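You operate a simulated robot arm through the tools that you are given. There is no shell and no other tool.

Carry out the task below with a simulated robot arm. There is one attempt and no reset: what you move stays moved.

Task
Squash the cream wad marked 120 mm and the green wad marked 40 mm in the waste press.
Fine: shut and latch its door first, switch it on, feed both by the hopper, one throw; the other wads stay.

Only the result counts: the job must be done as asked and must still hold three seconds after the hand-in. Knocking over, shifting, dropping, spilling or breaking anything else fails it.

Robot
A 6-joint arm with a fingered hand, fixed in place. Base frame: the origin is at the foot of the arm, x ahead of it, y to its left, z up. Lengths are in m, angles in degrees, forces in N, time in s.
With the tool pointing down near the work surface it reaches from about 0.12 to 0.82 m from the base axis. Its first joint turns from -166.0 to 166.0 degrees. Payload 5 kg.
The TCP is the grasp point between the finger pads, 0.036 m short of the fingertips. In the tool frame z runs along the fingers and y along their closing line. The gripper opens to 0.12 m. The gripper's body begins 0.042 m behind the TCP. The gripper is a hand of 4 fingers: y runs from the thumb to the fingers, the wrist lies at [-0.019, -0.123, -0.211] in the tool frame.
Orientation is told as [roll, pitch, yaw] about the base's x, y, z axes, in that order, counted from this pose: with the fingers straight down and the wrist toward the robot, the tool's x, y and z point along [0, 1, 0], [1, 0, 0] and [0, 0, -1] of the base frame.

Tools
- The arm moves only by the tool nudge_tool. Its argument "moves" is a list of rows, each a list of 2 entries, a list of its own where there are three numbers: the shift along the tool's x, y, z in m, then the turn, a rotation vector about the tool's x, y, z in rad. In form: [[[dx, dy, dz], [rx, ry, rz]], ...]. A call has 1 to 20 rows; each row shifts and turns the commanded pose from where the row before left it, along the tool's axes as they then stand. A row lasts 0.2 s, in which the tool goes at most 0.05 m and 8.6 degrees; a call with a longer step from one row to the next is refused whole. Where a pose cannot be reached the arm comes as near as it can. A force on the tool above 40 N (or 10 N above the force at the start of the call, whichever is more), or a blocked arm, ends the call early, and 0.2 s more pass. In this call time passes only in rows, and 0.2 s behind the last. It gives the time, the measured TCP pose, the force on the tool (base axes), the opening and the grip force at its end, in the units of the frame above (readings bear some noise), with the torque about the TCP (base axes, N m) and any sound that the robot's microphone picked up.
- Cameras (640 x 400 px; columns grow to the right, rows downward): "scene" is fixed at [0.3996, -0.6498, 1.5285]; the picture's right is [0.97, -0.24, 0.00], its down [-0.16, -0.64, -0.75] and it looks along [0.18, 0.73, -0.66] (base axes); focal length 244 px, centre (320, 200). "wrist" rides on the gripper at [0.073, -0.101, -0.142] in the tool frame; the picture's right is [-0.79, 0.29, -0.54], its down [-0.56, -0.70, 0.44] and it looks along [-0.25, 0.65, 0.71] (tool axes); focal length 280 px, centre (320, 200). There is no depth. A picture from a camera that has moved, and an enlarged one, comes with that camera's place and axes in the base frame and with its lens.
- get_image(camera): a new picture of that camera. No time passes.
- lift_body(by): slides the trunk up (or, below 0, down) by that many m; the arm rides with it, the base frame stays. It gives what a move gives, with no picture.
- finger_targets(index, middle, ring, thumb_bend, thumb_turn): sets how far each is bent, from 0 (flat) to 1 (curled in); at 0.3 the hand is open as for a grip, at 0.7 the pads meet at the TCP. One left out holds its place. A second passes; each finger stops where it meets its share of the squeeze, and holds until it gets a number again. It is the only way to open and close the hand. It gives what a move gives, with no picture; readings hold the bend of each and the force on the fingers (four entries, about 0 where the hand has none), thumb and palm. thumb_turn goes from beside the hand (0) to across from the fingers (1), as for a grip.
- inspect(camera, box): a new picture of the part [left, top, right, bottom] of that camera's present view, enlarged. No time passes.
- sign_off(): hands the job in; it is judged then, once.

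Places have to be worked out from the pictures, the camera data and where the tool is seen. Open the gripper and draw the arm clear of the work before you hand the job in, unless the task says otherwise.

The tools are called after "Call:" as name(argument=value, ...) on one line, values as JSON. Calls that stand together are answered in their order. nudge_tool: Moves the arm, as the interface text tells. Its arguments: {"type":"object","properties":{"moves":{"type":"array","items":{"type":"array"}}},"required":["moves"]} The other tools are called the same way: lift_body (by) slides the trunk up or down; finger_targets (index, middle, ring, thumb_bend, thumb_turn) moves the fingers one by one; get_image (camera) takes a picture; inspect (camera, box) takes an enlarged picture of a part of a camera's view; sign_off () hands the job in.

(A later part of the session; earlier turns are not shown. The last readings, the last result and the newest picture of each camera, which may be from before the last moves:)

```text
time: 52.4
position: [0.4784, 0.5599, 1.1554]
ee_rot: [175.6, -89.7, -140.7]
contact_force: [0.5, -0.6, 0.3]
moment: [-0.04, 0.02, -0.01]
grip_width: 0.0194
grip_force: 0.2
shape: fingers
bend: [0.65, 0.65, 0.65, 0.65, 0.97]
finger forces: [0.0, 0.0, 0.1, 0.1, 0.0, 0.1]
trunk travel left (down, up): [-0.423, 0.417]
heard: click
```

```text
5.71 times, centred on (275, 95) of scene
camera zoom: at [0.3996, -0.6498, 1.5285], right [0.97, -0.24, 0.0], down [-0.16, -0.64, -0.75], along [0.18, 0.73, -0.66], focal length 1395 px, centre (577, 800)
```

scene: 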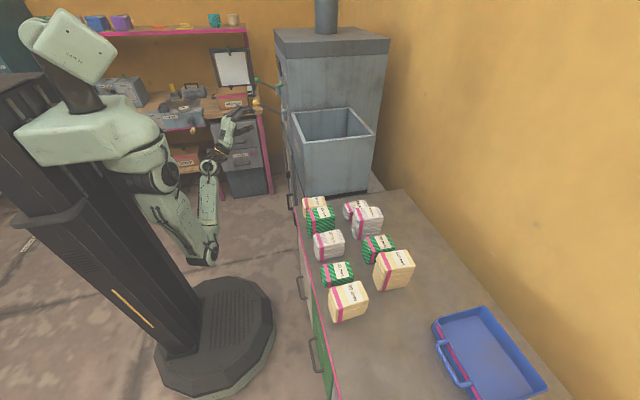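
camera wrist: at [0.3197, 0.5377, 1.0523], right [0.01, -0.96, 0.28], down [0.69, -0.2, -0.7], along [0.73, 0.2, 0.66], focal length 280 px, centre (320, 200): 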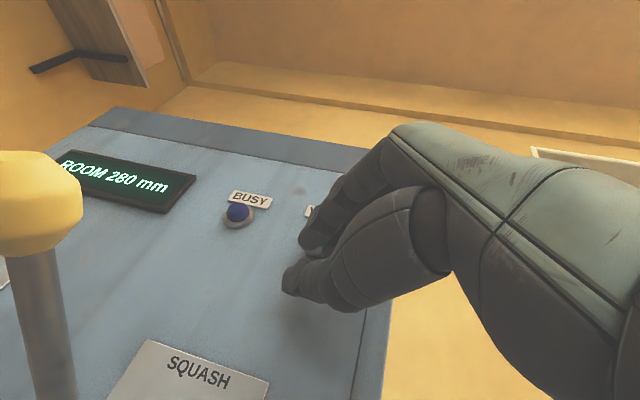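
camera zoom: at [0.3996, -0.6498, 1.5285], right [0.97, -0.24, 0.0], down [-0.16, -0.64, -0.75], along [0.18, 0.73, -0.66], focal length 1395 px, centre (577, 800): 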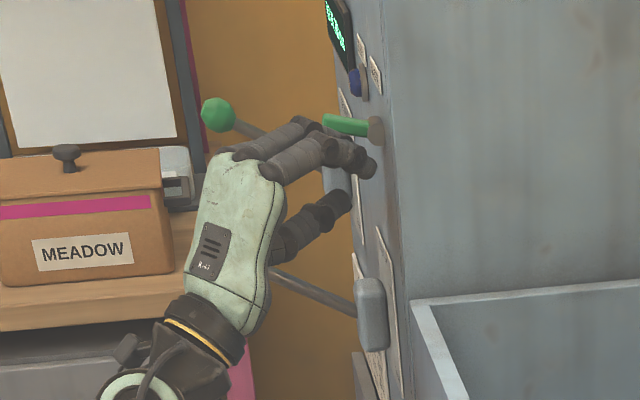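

A click was heard and the display now reads "ROOM 280 mm": the press is on. I lower the hand a little and retreat the way I came, clear of the SQUASH lever.

Call:
nudge_tool(moves=[[[0, -0.02, 0], [0, 0, 0]], [[0, -0.015, -0.02], [0, 0, 0]], [[0, 0, -0.045], [0, 0, 0]], [[-0.01, 0, -0.045], [0, 0, 0]], [[-0.02, 0, -0.04], [0, 0, 0]], [[-0.02, 0, -0.04], [0, 0, 0]]])

Call:
get_image(camera="wrist")

Call:
inspect(camera="scene", box=[240, 60, 310, 130])

```text
time: 53.8
position: [0.3499, 0.4089, 1.1186]
ee_rot: [178.6, -89.7, -143.8]
contact_force: [-0.4, -1.0, -0.1]
moment: [0.01, 0.02, -0.02]
grip_width: 0.0196
grip_force: 0.0
shape: fingers
bend: [0.65, 0.65, 0.65, 0.65, 0.97]
finger forces: [0.0, 0.0, 0.1, 0.0, 0.1, 0.0]
trunk travel left (down, up): [-0.423, 0.417]
```

```text
taken
camera wrist: at [0.191, 0.3869, 1.0163], right [0.01, -0.96, 0.28], down [0.69, -0.2, -0.7], along [0.73, 0.2, 0.66], focal length 280 px, centre (320, 200)
```

wrist: 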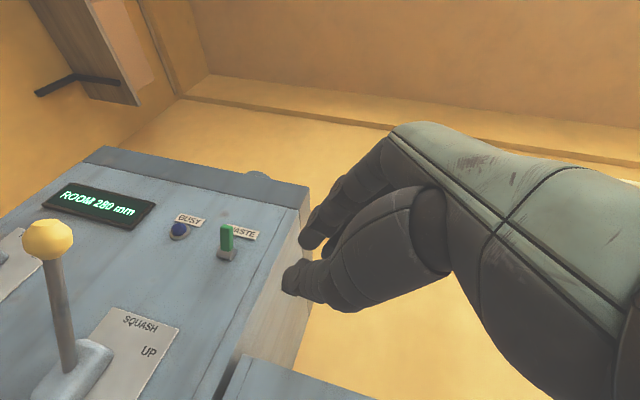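

```text
5.71 times, centred on (275, 95) of scene
camera zoom: at [0.3996, -0.6498, 1.5285], right [0.97, -0.24, 0.0], down [-0.16, -0.64, -0.75], along [0.18, 0.73, -0.66], focal length 1395 px, centre (577, 800)
```

zoom: 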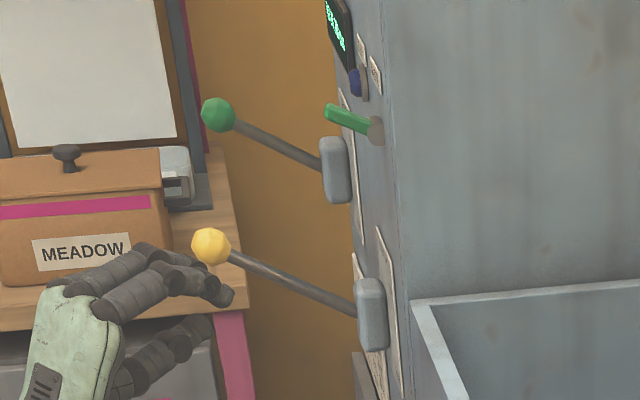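

The toggle is up and stays. Now the wads: I turn the hand fingers-down with the wrist toward the robot, and open it.

Call:
nudge_tool(moves=[[[0, 0, 0], [0.131, 0, 0]], [[0, 0, 0], [0.131, 0, 0]], [[0, 0, 0], [0.131, 0, 0]], [[0, 0, 0], [0.131, 0, 0]], [[0, 0, 0], [0.131, 0, 0]], [[0, 0, 0], [0.131, 0, 0]], [[0, 0, 0], [0.131, 0, 0]], [[0, 0, 0], [0.131, 0, 0]], [[0, 0, 0], [0.131, 0, 0]], [[0, 0, 0], [0.131, 0, 0]], [[0, 0, 0], [0.131, 0, 0]], [[0, 0, 0], [0.131, 0, 0]]])

Call:
get_image(camera="scene")

```text
time: 56.4
position: [0.434, 0.5706, 0.9935]
ee_rot: [0.1, 0.0, 34.9]
contact_force: [0.4, 0.2, 0.1]
moment: [0.0, 0.0, 0.0]
grip_width: 0.0196
grip_force: 0.0
shape: fingers
bend: [0.65, 0.65, 0.65, 0.65, 0.97]
finger forces: [0.0, 0.0, 0.0, 0.1, 0.0, 0.1]
out of reach, approached as far as the arm can: row 2, 3, 4, 8, 9, 10, 11, 12
trunk travel left (down, up): [-0.423, 0.417]
```

```text
taken
```

scene: 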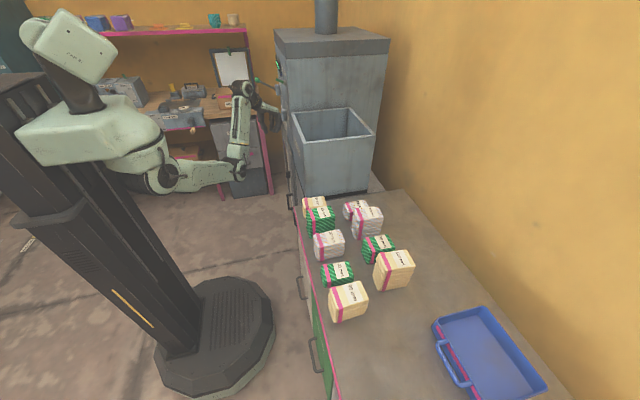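

The reach limit pulled the hand toward the press, to (0.43,0.57,0.99), close to the SQUASH lever. I check immediately that nothing was touched.

Call:
inspect(camera="scene", box=[220, 60, 310, 150])

Call:
get_image(camera="wrist")

```text
4.44 times, centred on (265, 105) of scene
camera zoom: at [0.3996, -0.6498, 1.5285], right [0.97, -0.24, 0.0], down [-0.16, -0.64, -0.75], along [0.18, 0.73, -0.66], focal length 1085 px, centre (564, 622)
```

zoom: 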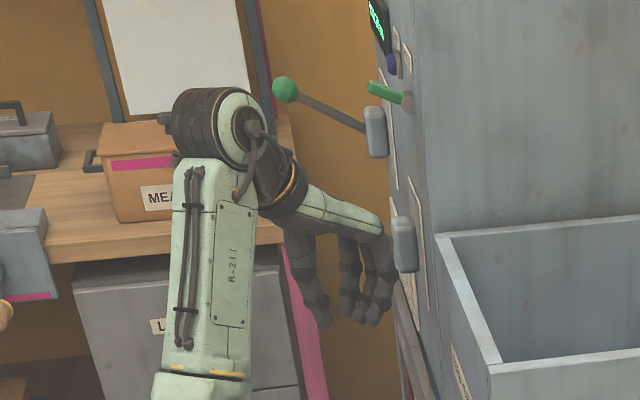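

```text
taken
camera wrist: at [0.3079, 0.5711, 1.135], right [0.69, -0.48, 0.54], down [-0.25, -0.86, -0.44], along [0.68, 0.17, -0.71], focal length 280 px, centre (320, 200)
```

wrist: 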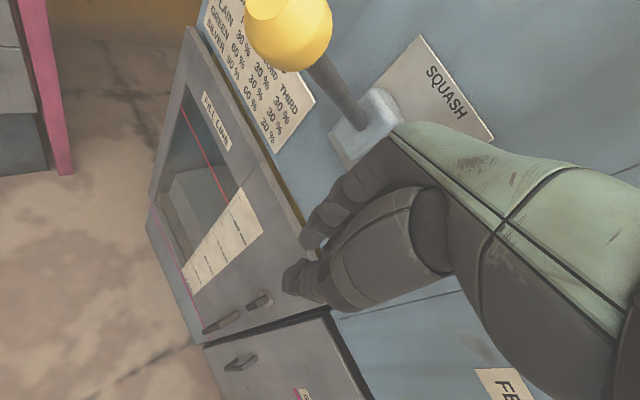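

The lever is untouched: its knob appears exactly where predicted, and the forces are zero. I carefully slide away in −y, away from lever and switch.

Call:
nudge_tool(moves=[[[-0.0246, -0.0171, 0], [0, 0, 0]], [[-0.0246, -0.0171, 0], [0, 0, 0]], [[-0.0246, -0.0171, 0], [0, 0, 0]]])

Call:
inspect(camera="scene", box=[220, 60, 310, 150])

```text
time: 57.2
position: [0.4627, 0.5167, 0.9599]
ee_rot: [0.0, -0.3, 34.9]
contact_force: [-0.2, 0.0, 0.2]
moment: [0.0, 0.0, 0.0]
grip_width: 0.0197
grip_force: 0.0
shape: fingers
bend: [0.65, 0.65, 0.65, 0.65, 0.97]
finger forces: [0.0, 0.1, 0.0, 0.0, 0.0, 0.0]
out of reach, approached as far as the arm can: row 1, 2, 3
trunk travel left (down, up): [-0.423, 0.417]
```

```text
4.44 times, centred on (265, 105) of scene
camera zoom: at [0.3996, -0.6498, 1.5285], right [0.97, -0.24, 0.0], down [-0.16, -0.64, -0.75], along [0.18, 0.73, -0.66], focal length 1085 px, centre (564, 622)
```

zoom: 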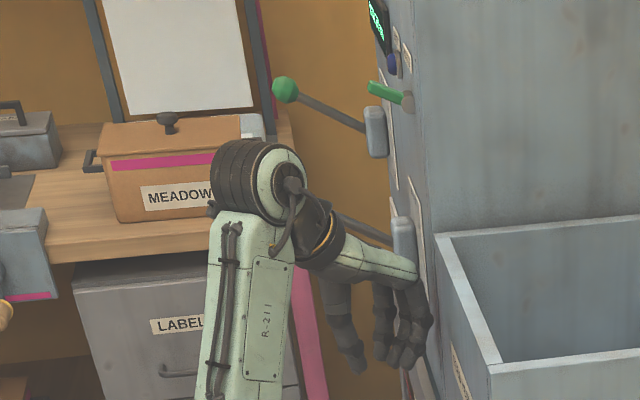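

The arm is at its folding limit with the hand pointing down at this height. I pitch the hand level again while backing away from the press; there reach is good, and I'll re-orient elsewhere with the trunk higher.

Call:
nudge_tool(moves=[[[0, 0, 0], [-0.131, 0, 0]], [[0, 0, 0], [-0.131, 0, 0]], [[0, 0, 0], [-0.131, 0, 0]], [[0, -0.018, -0.009], [-0.131, 0, 0]], [[0, -0.0166, -0.0112], [-0.131, 0, 0]], [[0, -0.015, -0.013], [-0.131, 0, 0]], [[0, -0.013, -0.015], [-0.131, 0, 0]], [[0, -0.011, -0.0166], [-0.131, 0, 0]], [[0, -0.009, -0.018], [-0.131, 0, 0]], [[0, -0.0065, -0.019], [-0.131, 0, 0]], [[0, -0.004, -0.0196], [-0.131, 0, 0]], [[0, -0.001, -0.02], [-0.131, 0, 0]]])

Call:
get_image(camera="scene")

```text
time: 59.8
position: [0.3137, 0.4138, 0.9715]
ee_rot: [-178.5, -89.7, -146.6]
contact_force: [0.3, -0.2, -0.3]
moment: [-0.03, 0.01, -0.01]
grip_width: 0.0199
grip_force: 0.1
shape: fingers
bend: [0.65, 0.65, 0.65, 0.65, 0.97]
finger forces: [0.0, 0.1, 0.0, 0.1, 0.0, 0.0]
trunk travel left (down, up): [-0.423, 0.417]
```

```text
taken
```

scene: 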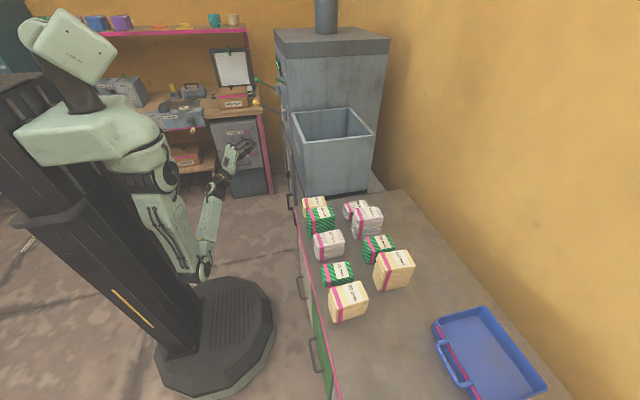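

Clear of everything now. I raise the trunk 0.35 m, then swing toward the wads.

Call:
lift_body(by=0.35)

Call:
nudge_tool(moves=[[[-0.035, 0, 0.02], [0, -0.1, 0]], [[-0.035, 0, 0.02], [0, -0.1, 0]], [[-0.04, 0, 0.02], [0, -0.1, 0]], [[-0.045, 0, 0.018], [0, -0.1, 0]], [[-0.045, 0, 0.018], [0, -0.1, 0]], [[-0.045, 0, 0.018], [0, -0.11, 0]], [[-0.045, 0, 0.018], [0, 0, 0]], [[-0.045, 0, 0.018], [0, 0, 0]], [[-0.045, 0, 0.018], [0, 0, 0]], [[-0.045, 0, 0.018], [0, 0, 0]]])

Call:
get_image(camera="scene")

```text
time: 63.2
position: [0.3135, 0.4144, 1.3231]
ee_rot: [-175.3, -89.6, -149.8]
contact_force: [-0.5, 0.1, -0.6]
moment: [0.01, -0.01, 0.05]
grip_width: 0.0195
grip_force: 0.0
shape: fingers
bend: [0.65, 0.65, 0.65, 0.65, 0.97]
finger forces: [0.0, 0.0, 0.0, 0.1, 0.0, 0.0]
trunk travel left (down, up): [-0.773, 0.067]
```

```text
time: 65.4
position: [0.5729, 0.0463, 1.3206]
ee_rot: [148.6, -89.8, -148.8]
contact_force: [0.6, 0.0, 0.3]
moment: [0.03, -0.01, 0.03]
grip_width: 0.0197
grip_force: 0.1
shape: fingers
bend: [0.65, 0.65, 0.65, 0.65, 0.98]
finger forces: [0.0, 0.1, 0.1, 0.0, 0.0, 0.0]
trunk travel left (down, up): [-0.773, 0.067]
```

```text
taken
```

scene: 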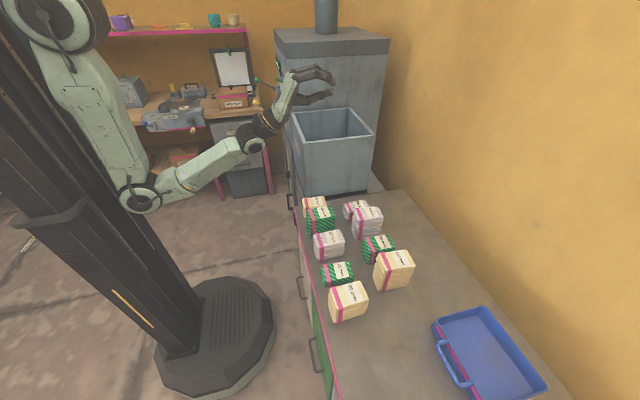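

Now I pitch the hand down while lowering and moving over the wads (still well above them).

Call:
nudge_tool(moves=[[[-0.012, -0.02, 0.001], [0.131, 0, 0]], [[-0.012, -0.0196, 0.004], [0.131, 0, 0]], [[-0.012, -0.019, 0.0065], [0.131, 0, 0]], [[-0.012, -0.018, 0.009], [0.131, 0, 0]], [[-0.012, -0.0166, 0.011], [0.131, 0, 0]], [[-0.012, -0.015, 0.013], [0.131, 0, 0]], [[-0.012, -0.013, 0.015], [0.131, 0, 0]], [[-0.012, -0.011, 0.0166], [0.131, 0, 0]], [[-0.012, -0.009, 0.018], [0.131, 0, 0]], [[-0.012, -0.0065, 0.019], [0.131, 0, 0]], [[-0.012, -0.004, 0.0196], [0.131, 0, 0]], [[-0.012, -0.001, 0.02], [0.131, 0, 0]]])

Call:
finger_targets(index=0.3, middle=0.3, ring=0.3, thumb_bend=0.3)

Call:
get_image(camera="scene")

Call:
get_image(camera="wrist")

```text
time: 68.0
position: [0.6272, -0.0878, 1.1379]
ee_rot: [2.2, -16.3, -4.5]
contact_force: [-0.5, -0.8, 0.5]
moment: [0.0, 0.01, -0.02]
grip_width: 0.0199
grip_force: 0.1
shape: fingers
bend: [0.65, 0.65, 0.65, 0.65, 0.98]
finger forces: [0.0, 0.1, 0.0, 0.0, 0.0, 0.0]
out of reach, approached as far as the arm can: row 2, 3, 4, 5
trunk travel left (down, up): [-0.773, 0.067]
```

```text
time: 69.0
position: [0.6259, -0.087, 1.1389]
ee_rot: [2.0, -16.5, -4.5]
contact_force: [0.7, -0.4, 0.8]
moment: [0.04, 0.0, -0.02]
grip_width: 0.1229
grip_force: 0.1
shape: fingers
bend: [0.3, 0.3, 0.3, 0.3, 0.98]
finger forces: [0.0, 0.0, 0.1, 0.0, 0.1, 0.0]
trunk travel left (down, up): [-0.773, 0.067]
```

```text
taken
```

scene: 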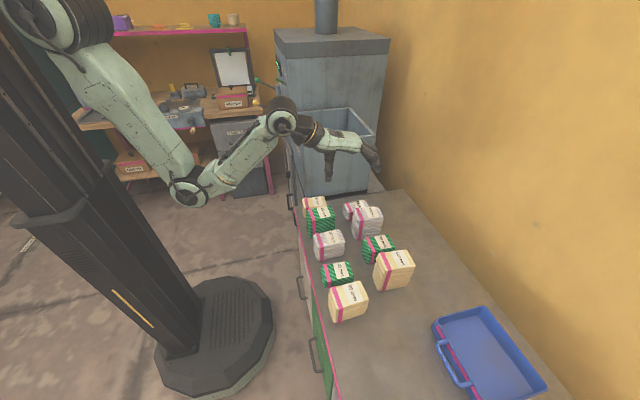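

```text
taken
camera wrist: at [0.493, -0.0104, 1.2487], right [0.07, -0.82, 0.57], down [-0.58, -0.5, -0.64], along [0.81, -0.29, -0.51], focal length 280 px, centre (320, 200)
```

wrist: 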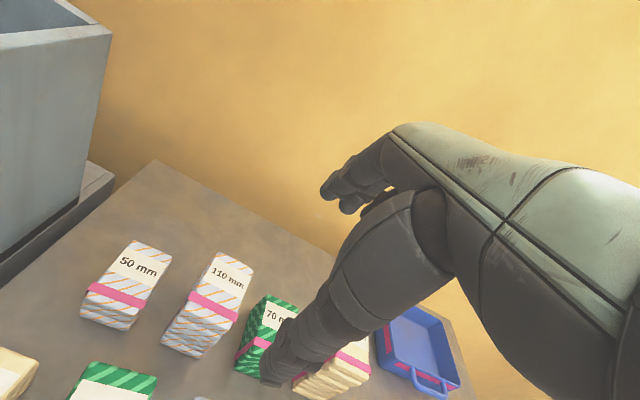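

I finish levelling the hand to straight down and move toward the two wanted wads for a better look from above.

Call:
nudge_tool(moves=[[[-0.03, 0, 0], [0.144, 0, 0]], [[-0.03, 0, 0], [0.144, 0, 0]], [[-0.03, 0, 0], [0, -0.035, 0]], [[0, 0, 0], [0, 0, -0.079]]])

Call:
get_image(camera="wrist")

Call:
get_image(camera="scene")

```text
time: 70.0
position: [0.619, -0.1783, 1.1352]
ee_rot: [-0.1, 0.0, 0.7]
contact_force: [0.3, -0.8, -0.2]
moment: [0.02, 0.02, 0.02]
grip_width: 0.1231
grip_force: 0.1
shape: fingers
bend: [0.3, 0.3, 0.3, 0.3, 0.98]
finger forces: [0.0, 0.1, 0.0, 0.0, 0.1, 0.1]
trunk travel left (down, up): [-0.773, 0.067]
```

```text
taken
camera wrist: at [0.517, -0.1074, 1.2771], right [0.3, -0.79, 0.54], down [-0.69, -0.57, -0.44], along [0.66, -0.24, -0.72], focal length 280 px, centre (320, 200)
```

wrist: 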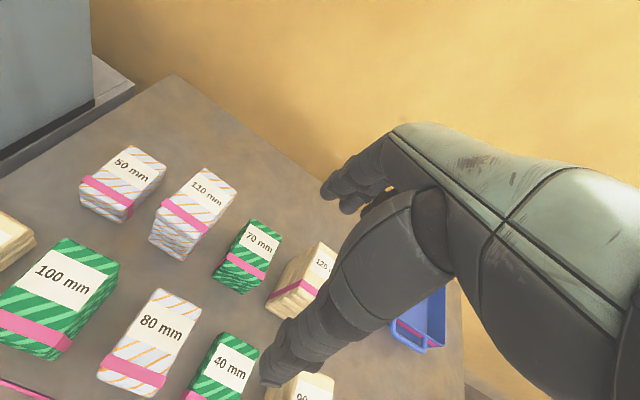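

```text
taken
```

scene: 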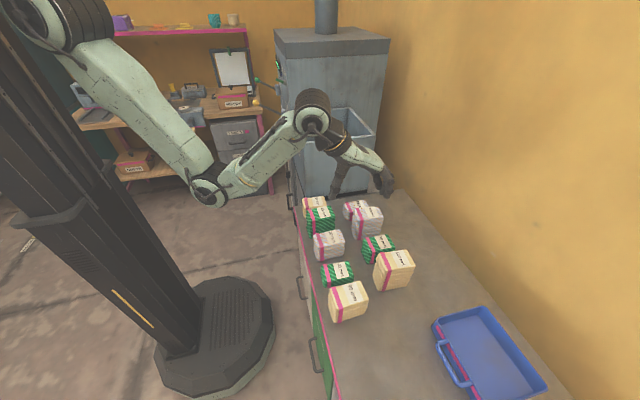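

The hand now points straight down at (0.619,−0.178,1.135). I enlarge the two target wads to fix their outlines.

Call:
inspect(camera="scene", box=[360, 230, 430, 300])

Call:
inspect(camera="scene", box=[300, 240, 380, 320])

Call:
inspect(camera="wrist", box=[160, 200, 380, 400])

```text
5.71 times, centred on (395, 265) of scene
camera zoom: at [0.3996, -0.6498, 1.5285], right [0.97, -0.24, 0.0], down [-0.16, -0.64, -0.75], along [0.18, 0.73, -0.66], focal length 1395 px, centre (-109, -171)
```

zoom: 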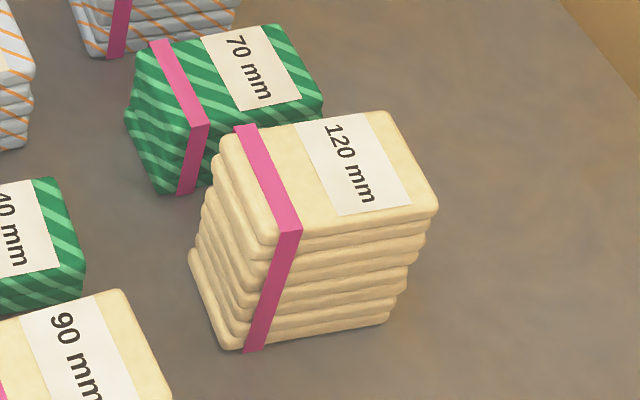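

```text
5.00 times, centred on (340, 280) of scene
camera zoom: at [0.3996, -0.6498, 1.5285], right [0.97, -0.24, 0.0], down [-0.16, -0.64, -0.75], along [0.18, 0.73, -0.66], focal length 1221 px, centre (220, -200)
```

zoom: 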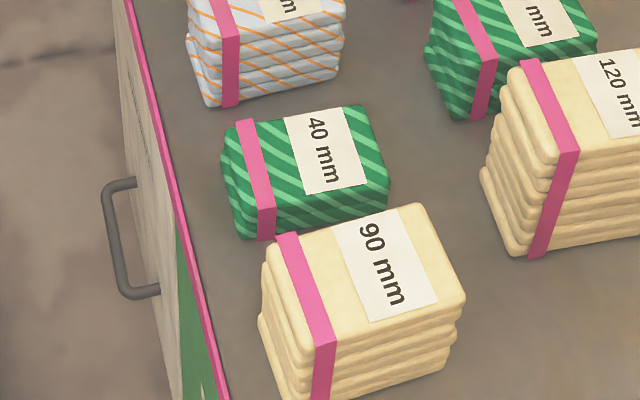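

```text
2.00 times, centred on (270, 300) of wrist
camera zoom: at [0.517, -0.1074, 1.2771], right [0.3, -0.79, 0.54], down [-0.69, -0.57, -0.44], along [0.66, -0.24, -0.72], focal length 561 px, centre (420, 0)
```

zoom: 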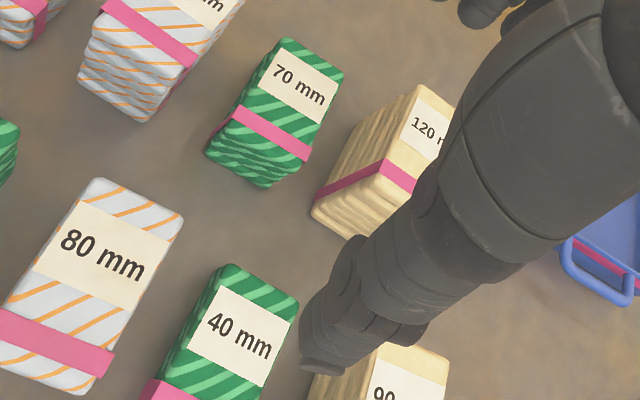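

Outlines: cream 120 mm spans x 0.675–0.767, y −0.323 to −0.257 (centre (0.721,−0.289), top z≈0.917); green 40 mm is centred at about (0.561,−0.237), top z≈0.838. I move above the cream 120 mm wad, then lower the trunk by 0.15.

Call:
nudge_tool(moves=[[[-0.0275, 0.0255, 0], [0, 0, 0]], [[-0.0275, 0.0255, 0], [0, 0, 0]], [[-0.0275, 0.0255, 0], [0, 0, 0]], [[-0.0275, 0.0255, 0], [0, 0, 0]]])

Call:
lift_body(by=-0.15)

Call:
get_image(camera="wrist")

Call:
inspect(camera="scene", box=[320, 160, 460, 310])

```text
time: 71.0
position: [0.7242, -0.2873, 1.1359]
ee_rot: [0.1, 0.1, 0.6]
contact_force: [0.2, -0.1, -0.2]
moment: [0.04, 0.01, 0.05]
grip_width: 0.1231
grip_force: 0.0
shape: fingers
bend: [0.3, 0.3, 0.3, 0.3, 0.98]
finger forces: [0.0, 0.0, 0.0, 0.0, 0.1, 0.1]
trunk travel left (down, up): [-0.773, 0.067]
```

```text
time: 72.7
position: [0.7232, -0.2853, 0.987]
ee_rot: [0.0, 0.0, 0.7]
contact_force: [0.0, 0.4, 0.6]
moment: [0.0, 0.0, -0.02]
grip_width: 0.1232
grip_force: 0.0
shape: fingers
bend: [0.3, 0.3, 0.3, 0.3, 0.98]
finger forces: [0.0, 0.0, 0.0, 0.0, 0.0, 0.0]
trunk travel left (down, up): [-0.623, 0.217]
```

```text
taken
camera wrist: at [0.6205, -0.2151, 1.1283], right [0.3, -0.79, 0.54], down [-0.69, -0.57, -0.44], along [0.66, -0.24, -0.71], focal length 280 px, centre (320, 200)
```

wrist: 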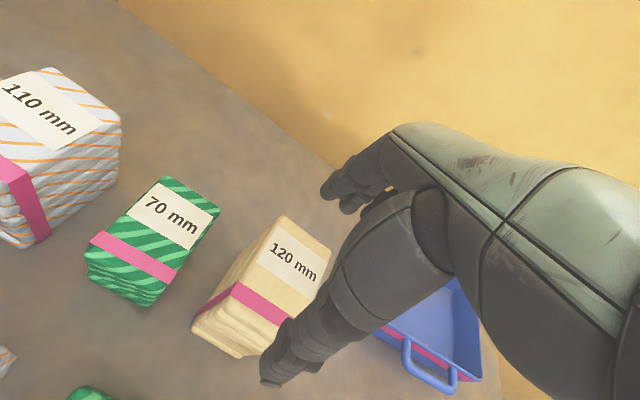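

```text
2.67 times, centred on (390, 235) of scene
camera zoom: at [0.3996, -0.6498, 1.5285], right [0.97, -0.24, 0.0], down [-0.16, -0.64, -0.75], along [0.18, 0.73, -0.66], focal length 651 px, centre (133, 107)
```

zoom: 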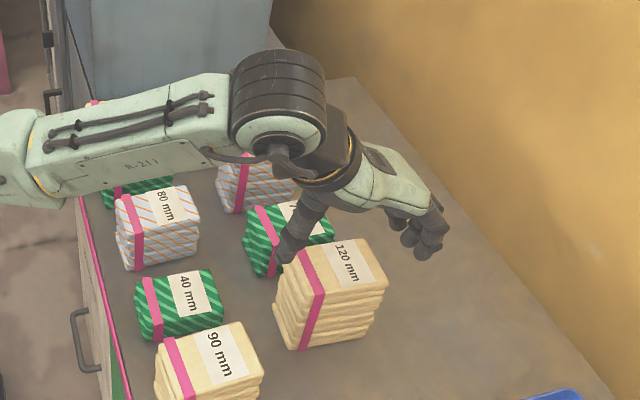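

Thumb side is at x≈0.66 and finger side at x≈0.785, so both clear the wad (0.675–0.767). I descend to about z=0.888.

Call:
nudge_tool(moves=[[[-0.001, -0.001, 0.02], [0, 0, 0]], [[-0.001, -0.001, 0.02], [0, 0, 0]], [[-0.001, 0, 0.02], [0, 0, 0]], [[0, 0, 0.02], [0, 0, 0]], [[0, 0, 0.019], [0, 0, 0]]])

Call:
get_image(camera="wrist")

Call:
inspect(camera="scene", box=[350, 190, 450, 300])

```text
time: 74.1
position: [0.7279, -0.2923, 0.9015]
ee_rot: [-0.4, -1.6, 0.5]
contact_force: [-9.0, 3.6, 26.6]
moment: [0.18, -0.3, 0.07]
grip_width: 0.1387
grip_force: 16.0
shape: fingers
bend: [0.27, 0.3, 0.3, 0.26, 0.97]
finger forces: [13.4, 0.1, 0.0, 0.0, 18.2, 0.1]
trunk travel left (down, up): [-0.623, 0.217]
stopped in row 5: the force on the tool passed its limit at 43 N (the readings are from after the stop); the commanded pose is now the measured one
```

```text
taken
camera wrist: at [0.6209, -0.2194, 1.0394], right [0.28, -0.78, 0.56], down [-0.68, -0.57, -0.46], along [0.68, -0.25, -0.69], focal length 280 px, centre (320, 200)
```

wrist: 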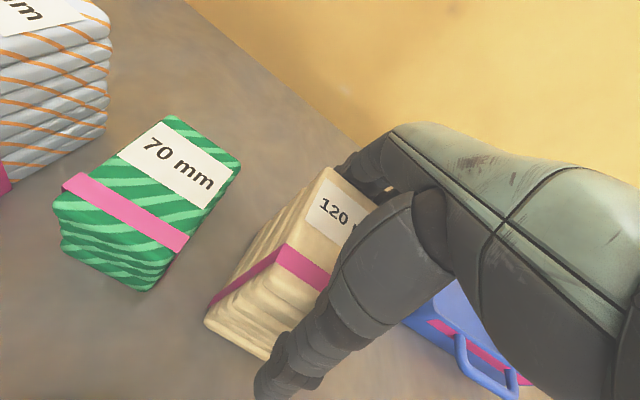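

```text
3.64 times, centred on (400, 245) of scene
camera zoom: at [0.3996, -0.6498, 1.5285], right [0.97, -0.24, 0.0], down [-0.16, -0.64, -0.75], along [0.18, 0.73, -0.66], focal length 888 px, centre (29, 36)
```

zoom: 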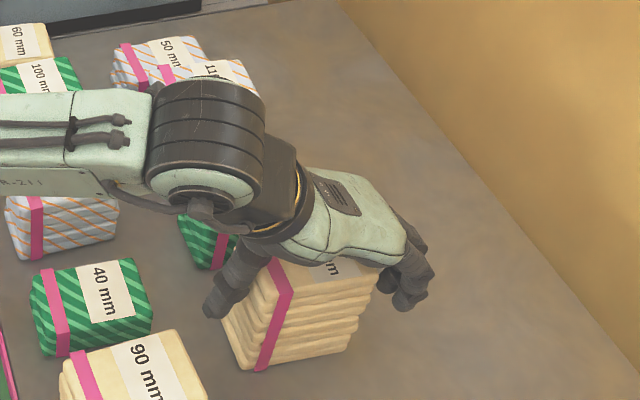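

The wad wedges between thumb and index at z≈0.90 (curved fingers narrow toward the palm). I ease up a few millimetres and then close on it.

Call:
nudge_tool(moves=[[[0, -0.002, -0.006], [0, 0, 0]]])

Call:
inspect(camera="wrist", box=[190, 140, 430, 400])

```text
time: 74.5
position: [0.7248, -0.2904, 0.9014]
ee_rot: [-0.3, -1.1, 0.5]
contact_force: [2.4, -0.4, 12.3]
moment: [0.14, -0.53, -0.06]
grip_width: 0.1383
grip_force: 12.5
shape: fingers
bend: [0.26, 0.3, 0.3, 0.26, 0.97]
finger forces: [16.0, 0.0, 0.0, 0.0, 8.2, 0.0]
trunk travel left (down, up): [-0.623, 0.217]
```

```text
1.54 times, centred on (310, 270) of wrist
camera zoom: at [0.6187, -0.2191, 1.041], right [0.28, -0.78, 0.55], down [-0.69, -0.57, -0.45], along [0.67, -0.25, -0.7], focal length 431 px, centre (335, 92)
```

zoom: 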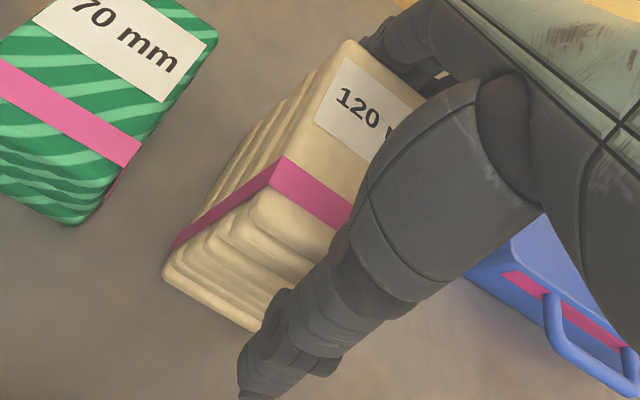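

Call:
nudge_tool(moves=[[[0, 0, -0.008], [0, 0, 0]]])

Call:
finger_targets(index=0.42, middle=0.42, ring=0.42, thumb_bend=0.42)

Call:
inspect(camera="wrist", box=[190, 140, 430, 400])

Call:
inspect(camera="scene", box=[350, 190, 450, 300])

```text
time: 74.9
position: [0.7241, -0.2909, 0.9048]
ee_rot: [-0.2, -0.7, 0.5]
contact_force: [0.1, 0.0, -1.4]
moment: [0.0, 0.01, 0.01]
grip_width: 0.1355
grip_force: 8.1
shape: fingers
bend: [0.27, 0.3, 0.3, 0.26, 0.97]
finger forces: [8.0, 0.1, 0.1, 0.1, 8.7, 0.0]
trunk travel left (down, up): [-0.623, 0.217]
```

```text
time: 75.9
position: [0.7244, -0.2916, 0.9087]
ee_rot: [-0.3, -1.0, 0.6]
contact_force: [-0.4, -0.1, -1.1]
moment: [0.0, 0.01, -0.01]
grip_width: 0.1271
grip_force: 20.8
shape: fingers
bend: [0.27, 0.4, 0.42, 0.36, 0.97]
finger forces: [16.7, 3.1, 0.0, 0.0, 21.8, 0.0]
trunk travel left (down, up): [-0.623, 0.217]
```

```text
1.54 times, centred on (310, 270) of wrist
camera zoom: at [0.6192, -0.2193, 1.048], right [0.29, -0.78, 0.55], down [-0.69, -0.57, -0.45], along [0.67, -0.25, -0.7], focal length 431 px, centre (335, 92)
```

zoom: 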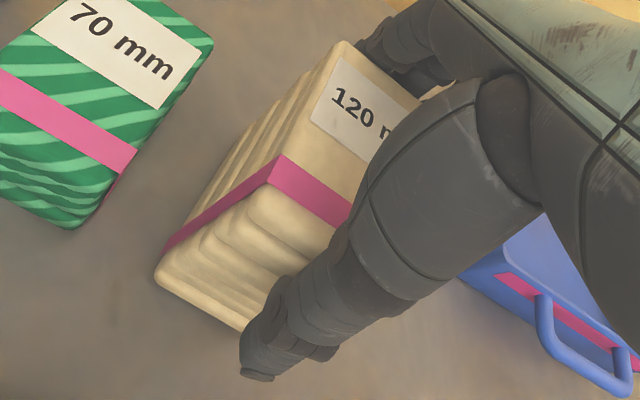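

```text
3.64 times, centred on (400, 245) of scene
camera zoom: at [0.3996, -0.6498, 1.5285], right [0.97, -0.24, 0.0], down [-0.16, -0.64, -0.75], along [0.18, 0.73, -0.66], focal length 888 px, centre (29, 36)
```

zoom: 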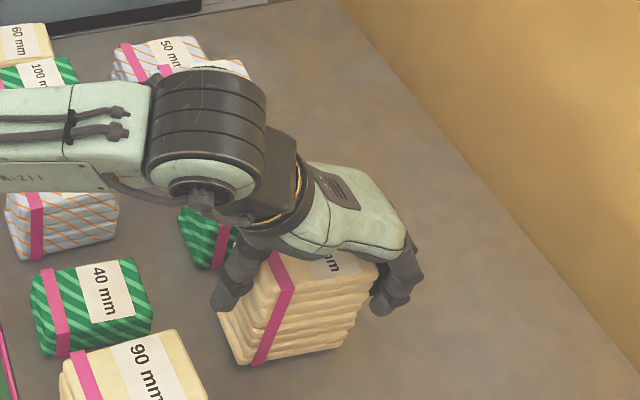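

Thumb and index hold (about 20 N); middle touches lightly, ring not yet. I close the middle and ring further for a fuller grip.

Call:
finger_targets(index=0.45, middle=0.52, ring=0.52, thumb_bend=0.45)

Call:
inspect(camera="scene", box=[350, 190, 450, 300])

```text
time: 76.9
position: [0.7243, -0.2902, 0.9086]
ee_rot: [-0.3, -1.0, 0.6]
contact_force: [-0.7, 0.2, -0.6]
moment: [-0.03, -0.05, -0.03]
grip_width: 0.1236
grip_force: 27.0
shape: fingers
bend: [0.27, 0.42, 0.51, 0.38, 0.97]
finger forces: [15.9, 8.7, 0.9, 0.0, 28.3, 0.1]
trunk travel left (down, up): [-0.623, 0.217]
```

```text
3.64 times, centred on (400, 245) of scene
camera zoom: at [0.3996, -0.6498, 1.5285], right [0.97, -0.24, 0.0], down [-0.16, -0.64, -0.75], along [0.18, 0.73, -0.66], focal length 888 px, centre (29, 36)
```

zoom: 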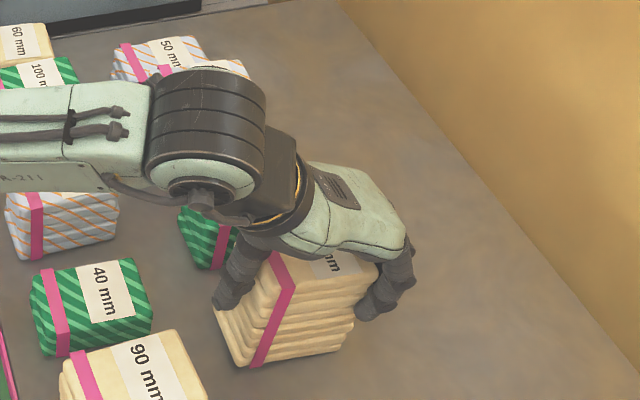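

All fingers now bear on it (thumb 28 N). I lift gently a few centimetres and check.

Call:
nudge_tool(moves=[[[0, 0, -0.015], [0, 0, 0]], [[0, 0, -0.02], [0, 0, 0]], [[0, 0, -0.02], [0, 0, 0]]])

Call:
inspect(camera="scene", box=[350, 190, 450, 300])

Call:
get_image(camera="wrist")

```text
time: 77.7
position: [0.7229, -0.2906, 0.9627]
ee_rot: [-0.2, -1.0, 0.5]
contact_force: [0.4, -0.5, -1.8]
moment: [0.02, 0.01, -0.02]
grip_width: 0.1235
grip_force: 26.4
shape: fingers
bend: [0.27, 0.42, 0.51, 0.38, 0.97]
finger forces: [15.5, 8.8, 0.8, 0.0, 27.7, 0.1]
trunk travel left (down, up): [-0.623, 0.217]
```

```text
3.64 times, centred on (400, 245) of scene
camera zoom: at [0.3996, -0.6498, 1.5285], right [0.97, -0.24, 0.0], down [-0.16, -0.64, -0.75], along [0.18, 0.73, -0.66], focal length 888 px, centre (29, 36)
```

zoom: 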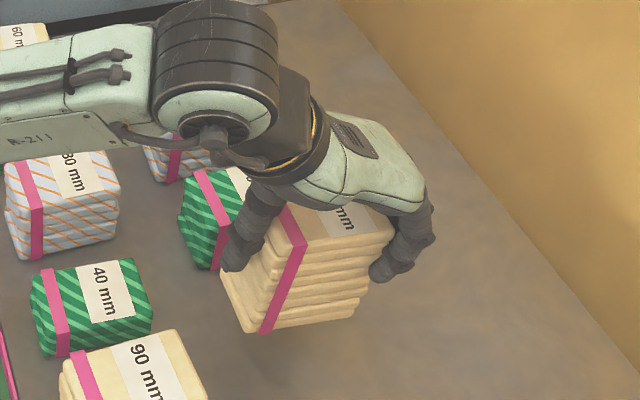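

```text
taken
camera wrist: at [0.6176, -0.2187, 1.1025], right [0.29, -0.78, 0.55], down [-0.69, -0.57, -0.45], along [0.67, -0.25, -0.7], focal length 280 px, centre (320, 200)
```

wrist: 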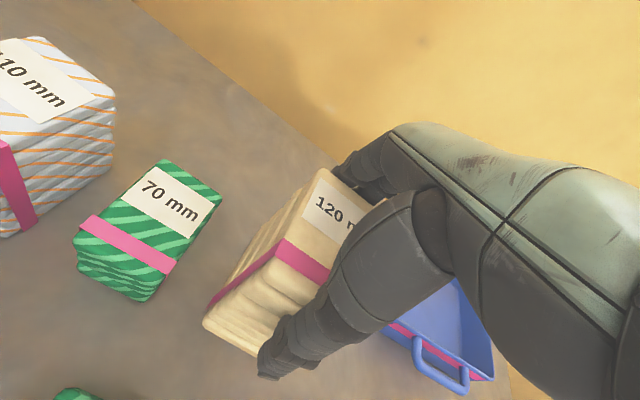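

The wad is securely lifted. I raise the trunk by 0.21 m so its bottom clears the hopper rim.

Call:
lift_body(by=0.21)

Call:
nudge_tool(moves=[[[0, 0, -0.03], [0, 0, 0]], [[0, 0, -0.03], [0, 0, 0]]])

Call:
get_image(camera="scene")

```text
time: 79.9
position: [0.7242, -0.2905, 1.1729]
ee_rot: [-0.3, -1.0, 0.5]
contact_force: [-0.2, -0.4, -1.8]
moment: [-0.02, 0.03, -0.01]
grip_width: 0.1237
grip_force: 26.9
shape: fingers
bend: [0.27, 0.42, 0.51, 0.38, 0.97]
finger forces: [15.3, 8.9, 0.8, 0.0, 27.7, 0.0]
trunk travel left (down, up): [-0.833, 0.007]
```

```text
time: 80.5
position: [0.7222, -0.2891, 1.2338]
ee_rot: [-0.3, -1.0, 0.6]
contact_force: [0.4, 0.4, -1.8]
moment: [-0.02, 0.01, -0.02]
grip_width: 0.1236
grip_force: 26.0
shape: fingers
bend: [0.27, 0.42, 0.51, 0.38, 0.97]
finger forces: [15.3, 8.8, 0.8, 0.0, 27.6, 0.0]
trunk travel left (down, up): [-0.833, 0.007]
```

```text
taken
```

scene: 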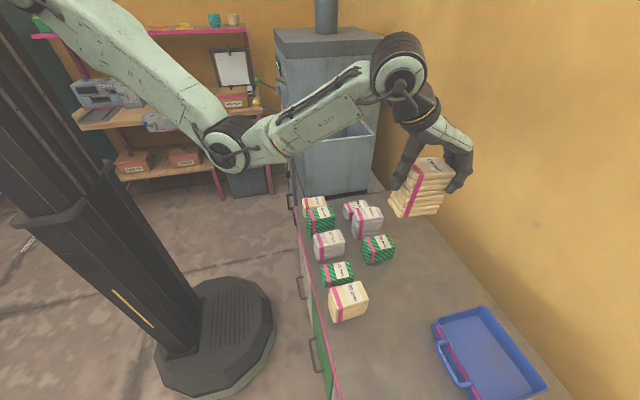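

Holding steady. I carry it in +y toward the hopper at z≈1.23 (wad bottom ≈1.125, above the rim and all other wads).

Call:
nudge_tool(moves=[[[0.045, -0.002, 0], [0, 0, 0]], [[0.045, -0.002, 0], [0, 0, 0]], [[0.045, -0.002, 0], [0, 0, 0]], [[0.045, -0.002, 0], [0, 0, 0]], [[0.045, -0.002, 0], [0, 0, 0]], [[0.045, -0.002, 0], [0, 0, 0]], [[0.045, -0.002, 0], [0, 0, 0]], [[0.045, -0.002, 0], [0, 0, 0]]])

Call:
get_image(camera="scene")

```text
time: 82.3
position: [0.7028, 0.071, 1.2318]
ee_rot: [-0.4, -1.0, 0.5]
contact_force: [1.1, -0.5, -1.7]
moment: [-0.03, 0.0, 0.0]
grip_width: 0.1233
grip_force: 25.5
shape: fingers
bend: [0.27, 0.42, 0.52, 0.38, 0.96]
finger forces: [14.6, 8.7, 0.8, 0.0, 26.3, 0.0]
trunk travel left (down, up): [-0.833, 0.007]
```

```text
taken
```

scene: 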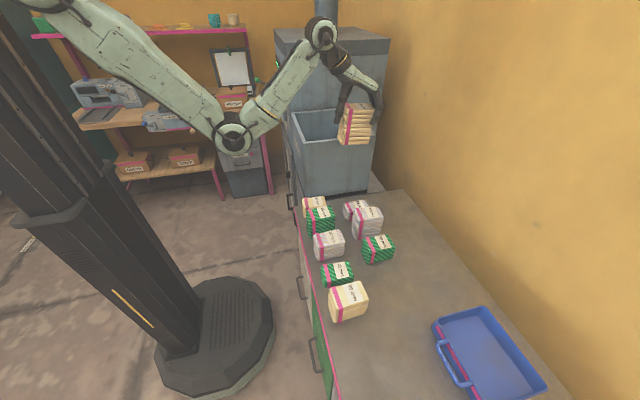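

Call:
nudge_tool(moves=[[[0.046, -0.003, 0], [0, 0, 0]], [[0.046, -0.003, 0], [0, 0, 0]], [[0.046, -0.003, 0], [0, 0, 0]], [[0.046, -0.003, 0], [0, 0, 0]], [[0.046, -0.003, 0], [0, 0, 0]], [[0.046, 0, 0], [0, 0, 0]]])

Call:
get_image(camera="scene")

Call:
get_image(camera="wrist")

```text
time: 83.7
position: [0.6847, 0.3463, 1.2274]
ee_rot: [-0.4, -0.9, 0.5]
contact_force: [0.1, -0.2, -1.6]
moment: [-0.01, -0.02, 0.03]
grip_width: 0.123
grip_force: 25.1
shape: fingers
bend: [0.27, 0.42, 0.52, 0.38, 0.96]
finger forces: [14.2, 8.6, 0.7, 0.1, 25.7, 0.1]
trunk travel left (down, up): [-0.833, 0.007]
```

```text
taken
```

scene: 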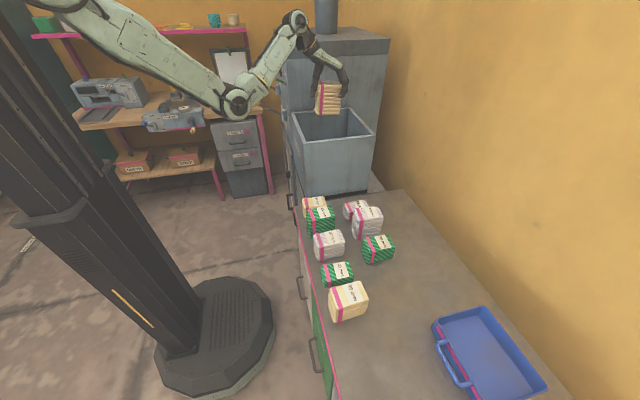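

```text
taken
camera wrist: at [0.5787, 0.4185, 1.3668], right [0.29, -0.78, 0.55], down [-0.69, -0.57, -0.45], along [0.67, -0.25, -0.7], focal length 280 px, centre (320, 200)
```

wrist: 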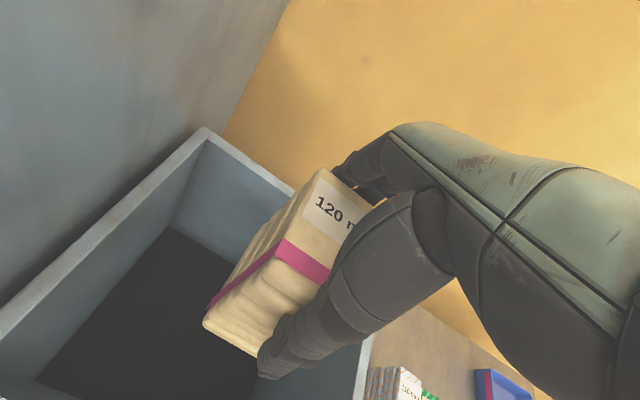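

The wad hangs centred over the hopper opening (x 0.55–0.84, y 0.19–0.50). I lower it so that its lower half is inside, fingertips just above the rim.

Call:
nudge_tool(moves=[[[0, 0, 0.024], [0, 0, 0]], [[0, 0, 0.024], [0, 0, 0]], [[0, 0, 0.024], [0, 0, 0]], [[0, 0, 0.024], [0, 0, 0]]])

Call:
inspect(camera="scene", box=[270, 40, 400, 170])

Call:
get_image(camera="wrist")

```text
time: 84.7
position: [0.6869, 0.344, 1.1327]
ee_rot: [-0.3, -1.1, 0.6]
contact_force: [0.6, 0.0, -2.2]
moment: [0.02, -0.01, 0.03]
grip_width: 0.1227
grip_force: 24.2
shape: fingers
bend: [0.27, 0.42, 0.52, 0.38, 0.96]
finger forces: [14.1, 8.7, 0.7, 0.1, 25.5, 0.0]
trunk travel left (down, up): [-0.833, 0.007]
```

```text
3.08 times, centred on (335, 105) of scene
camera zoom: at [0.3996, -0.6498, 1.5285], right [0.97, -0.24, 0.0], down [-0.16, -0.64, -0.75], along [0.18, 0.73, -0.66], focal length 751 px, centre (274, 492)
```

zoom: 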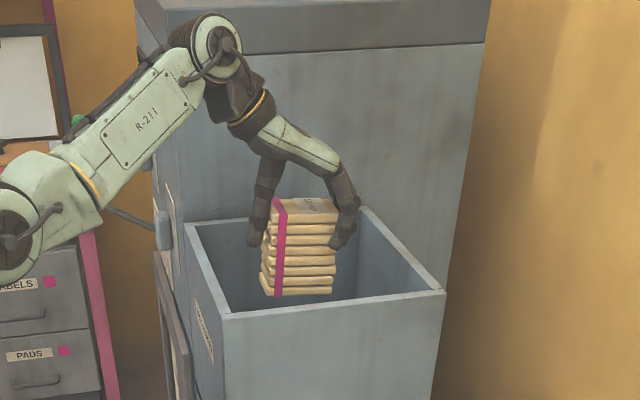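

```text
taken
camera wrist: at [0.5809, 0.4162, 1.2722], right [0.29, -0.78, 0.55], down [-0.69, -0.57, -0.45], along [0.67, -0.25, -0.7], focal length 280 px, centre (320, 200)
```

wrist: 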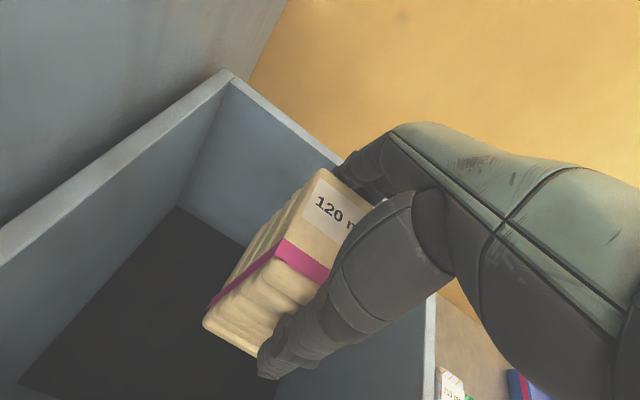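

Wad is centred inside the rim with clearance on all sides. I release it.

Call:
finger_targets(index=0.1, middle=0.1, ring=0.1, thumb_bend=0.1)

Call:
inspect(camera="scene", box=[270, 40, 400, 170])

Call:
get_image(camera="wrist")

```text
time: 85.7
position: [0.6859, 0.3446, 1.1332]
ee_rot: [-0.2, -1.0, 0.5]
contact_force: [-1.2, 0.5, -0.6]
moment: [0.02, -0.01, 0.01]
grip_width: 0.175
grip_force: 0.0
shape: fingers
bend: [0.1, 0.1, 0.1, 0.1, 0.97]
finger forces: [0.1, 0.1, 0.0, 0.0, 0.1, 0.0]
trunk travel left (down, up): [-0.833, 0.007]
```

```text
3.08 times, centred on (335, 105) of scene
camera zoom: at [0.3996, -0.6498, 1.5285], right [0.97, -0.24, 0.0], down [-0.16, -0.64, -0.75], along [0.18, 0.73, -0.66], focal length 751 px, centre (274, 492)
```

zoom: 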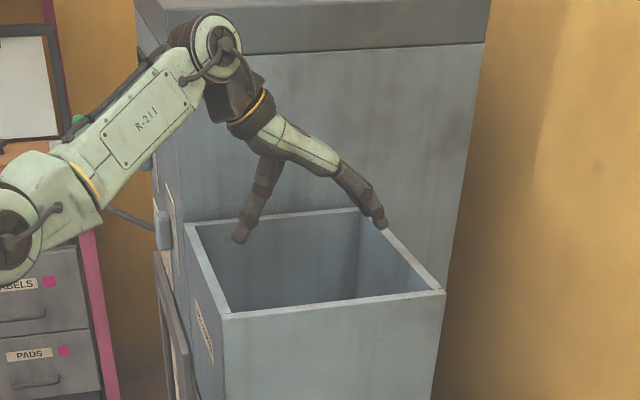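

```text
taken
camera wrist: at [0.5806, 0.416, 1.2726], right [0.29, -0.78, 0.55], down [-0.69, -0.57, -0.45], along [0.67, -0.25, -0.7], focal length 280 px, centre (320, 200)
```

wrist: 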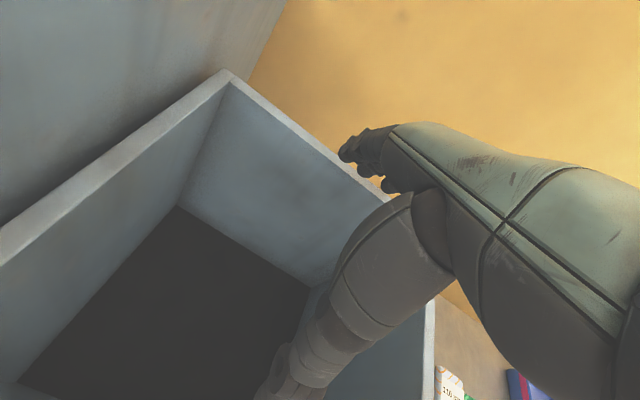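

The wad has gone down the hopper. I raise the hand and return to the green 40 mm wad.

Call:
nudge_tool(moves=[[[0, 0, -0.03], [0, 0, 0]], [[0, 0, -0.03], [0, 0, 0]], [[0, 0, -0.03], [0, 0, 0]], [[-0.045, 0, 0], [0, 0, 0]], [[-0.045, 0, 0], [0, 0, 0]], [[-0.045, 0, 0], [0, 0, 0]], [[-0.045, 0, 0], [0, 0, 0]], [[-0.045, 0, 0], [0, 0, 0]], [[-0.045, 0, 0], [0, 0, 0]], [[-0.045, 0, 0], [0, 0, 0]], [[-0.045, 0, 0], [0, 0, 0]], [[-0.045, -0.003, 0], [0, 0, 0]], [[-0.045, -0.003, 0], [0, 0, 0]], [[-0.045, -0.003, 0], [0, 0, 0]], [[-0.045, -0.003, 0], [0, 0, 0]], [[-0.04, -0.003, 0], [0, 0, 0]]])

Call:
finger_targets(index=0.3, middle=0.3, ring=0.3, thumb_bend=0.3)

Call:
get_image(camera="scene")

Call:
get_image(camera="wrist")

```text
time: 89.1
position: [0.6756, -0.2347, 1.2247]
ee_rot: [-0.2, -1.0, 0.6]
contact_force: [0.1, -0.8, -0.1]
moment: [0.0, -0.02, 0.04]
grip_width: 0.1757
grip_force: 0.1
shape: fingers
bend: [0.1, 0.1, 0.1, 0.1, 0.98]
finger forces: [0.0, 0.0, 0.1, 0.0, 0.0, 0.0]
trunk travel left (down, up): [-0.833, 0.007]
```

```text
time: 90.1
position: [0.6747, -0.234, 1.2252]
ee_rot: [-0.3, -1.0, 0.5]
contact_force: [1.0, -0.1, 0.7]
moment: [-0.01, -0.05, -0.01]
grip_width: 0.1239
grip_force: 0.1
shape: fingers
bend: [0.3, 0.3, 0.3, 0.3, 0.98]
finger forces: [0.0, 0.0, 0.0, 0.1, 0.1, 0.0]
trunk travel left (down, up): [-0.833, 0.007]
```

```text
taken
```

scene: 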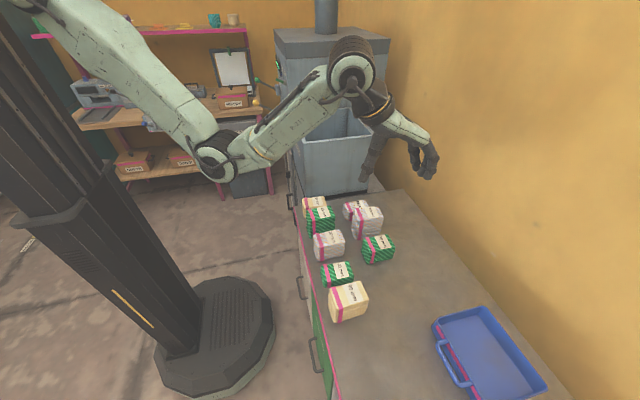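

```text
taken
camera wrist: at [0.5695, -0.1623, 1.3642], right [0.29, -0.78, 0.55], down [-0.69, -0.57, -0.45], along [0.67, -0.25, -0.7], focal length 280 px, centre (320, 200)
```

wrist: 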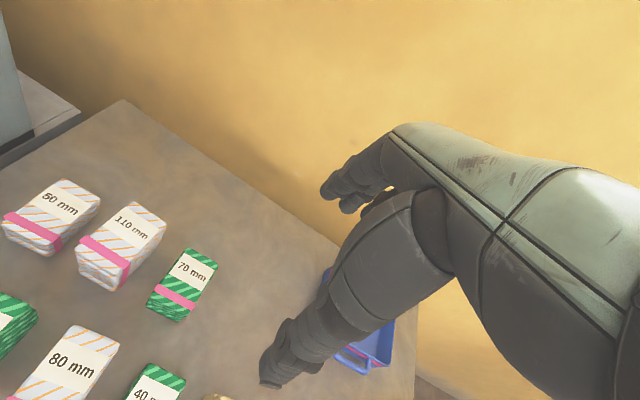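

I lower to about z=1.10 and move back in x over the green 40 mm wad.

Call:
nudge_tool(moves=[[[0, 0, 0.045], [0, 0, 0]], [[0, 0, 0.045], [0, 0, 0]], [[0, -0.02, 0.03], [0, 0, 0]], [[0, -0.035, 0], [0, 0, 0]], [[0, -0.03, 0], [0, 0, 0]], [[0, -0.028, 0], [0, 0, 0]]])

Call:
get_image(camera="wrist")

Call:
inspect(camera="scene", box=[280, 150, 420, 310])

```text
time: 91.5
position: [0.5632, -0.2372, 1.1064]
ee_rot: [-0.3, -1.1, 0.5]
contact_force: [-0.3, -0.3, 0.7]
moment: [0.02, 0.0, 0.0]
grip_width: 0.1237
grip_force: 0.1
shape: fingers
bend: [0.3, 0.3, 0.3, 0.3, 0.98]
finger forces: [0.0, 0.0, 0.0, 0.0, 0.1, 0.0]
trunk travel left (down, up): [-0.833, 0.007]
```

```text
taken
camera wrist: at [0.457, -0.1647, 1.2444], right [0.29, -0.78, 0.55], down [-0.69, -0.57, -0.45], along [0.67, -0.25, -0.7], focal length 280 px, centre (320, 200)
```

wrist: 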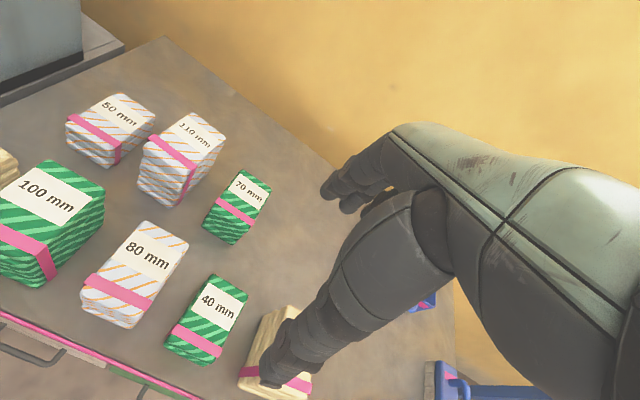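

```text
2.50 times, centred on (350, 230) of scene
camera zoom: at [0.3996, -0.6498, 1.5285], right [0.97, -0.24, 0.0], down [-0.16, -0.64, -0.75], along [0.18, 0.73, -0.66], focal length 610 px, centre (245, 125)
```

zoom: 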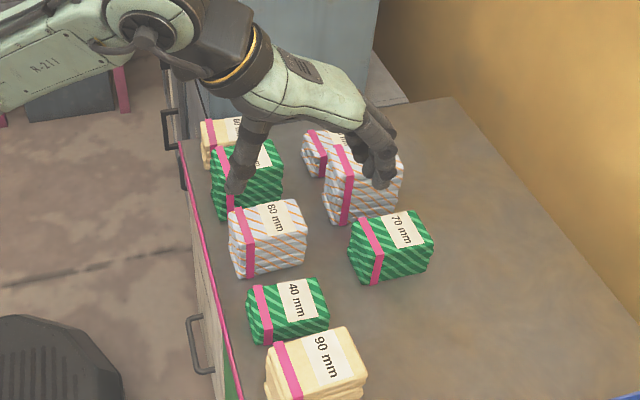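

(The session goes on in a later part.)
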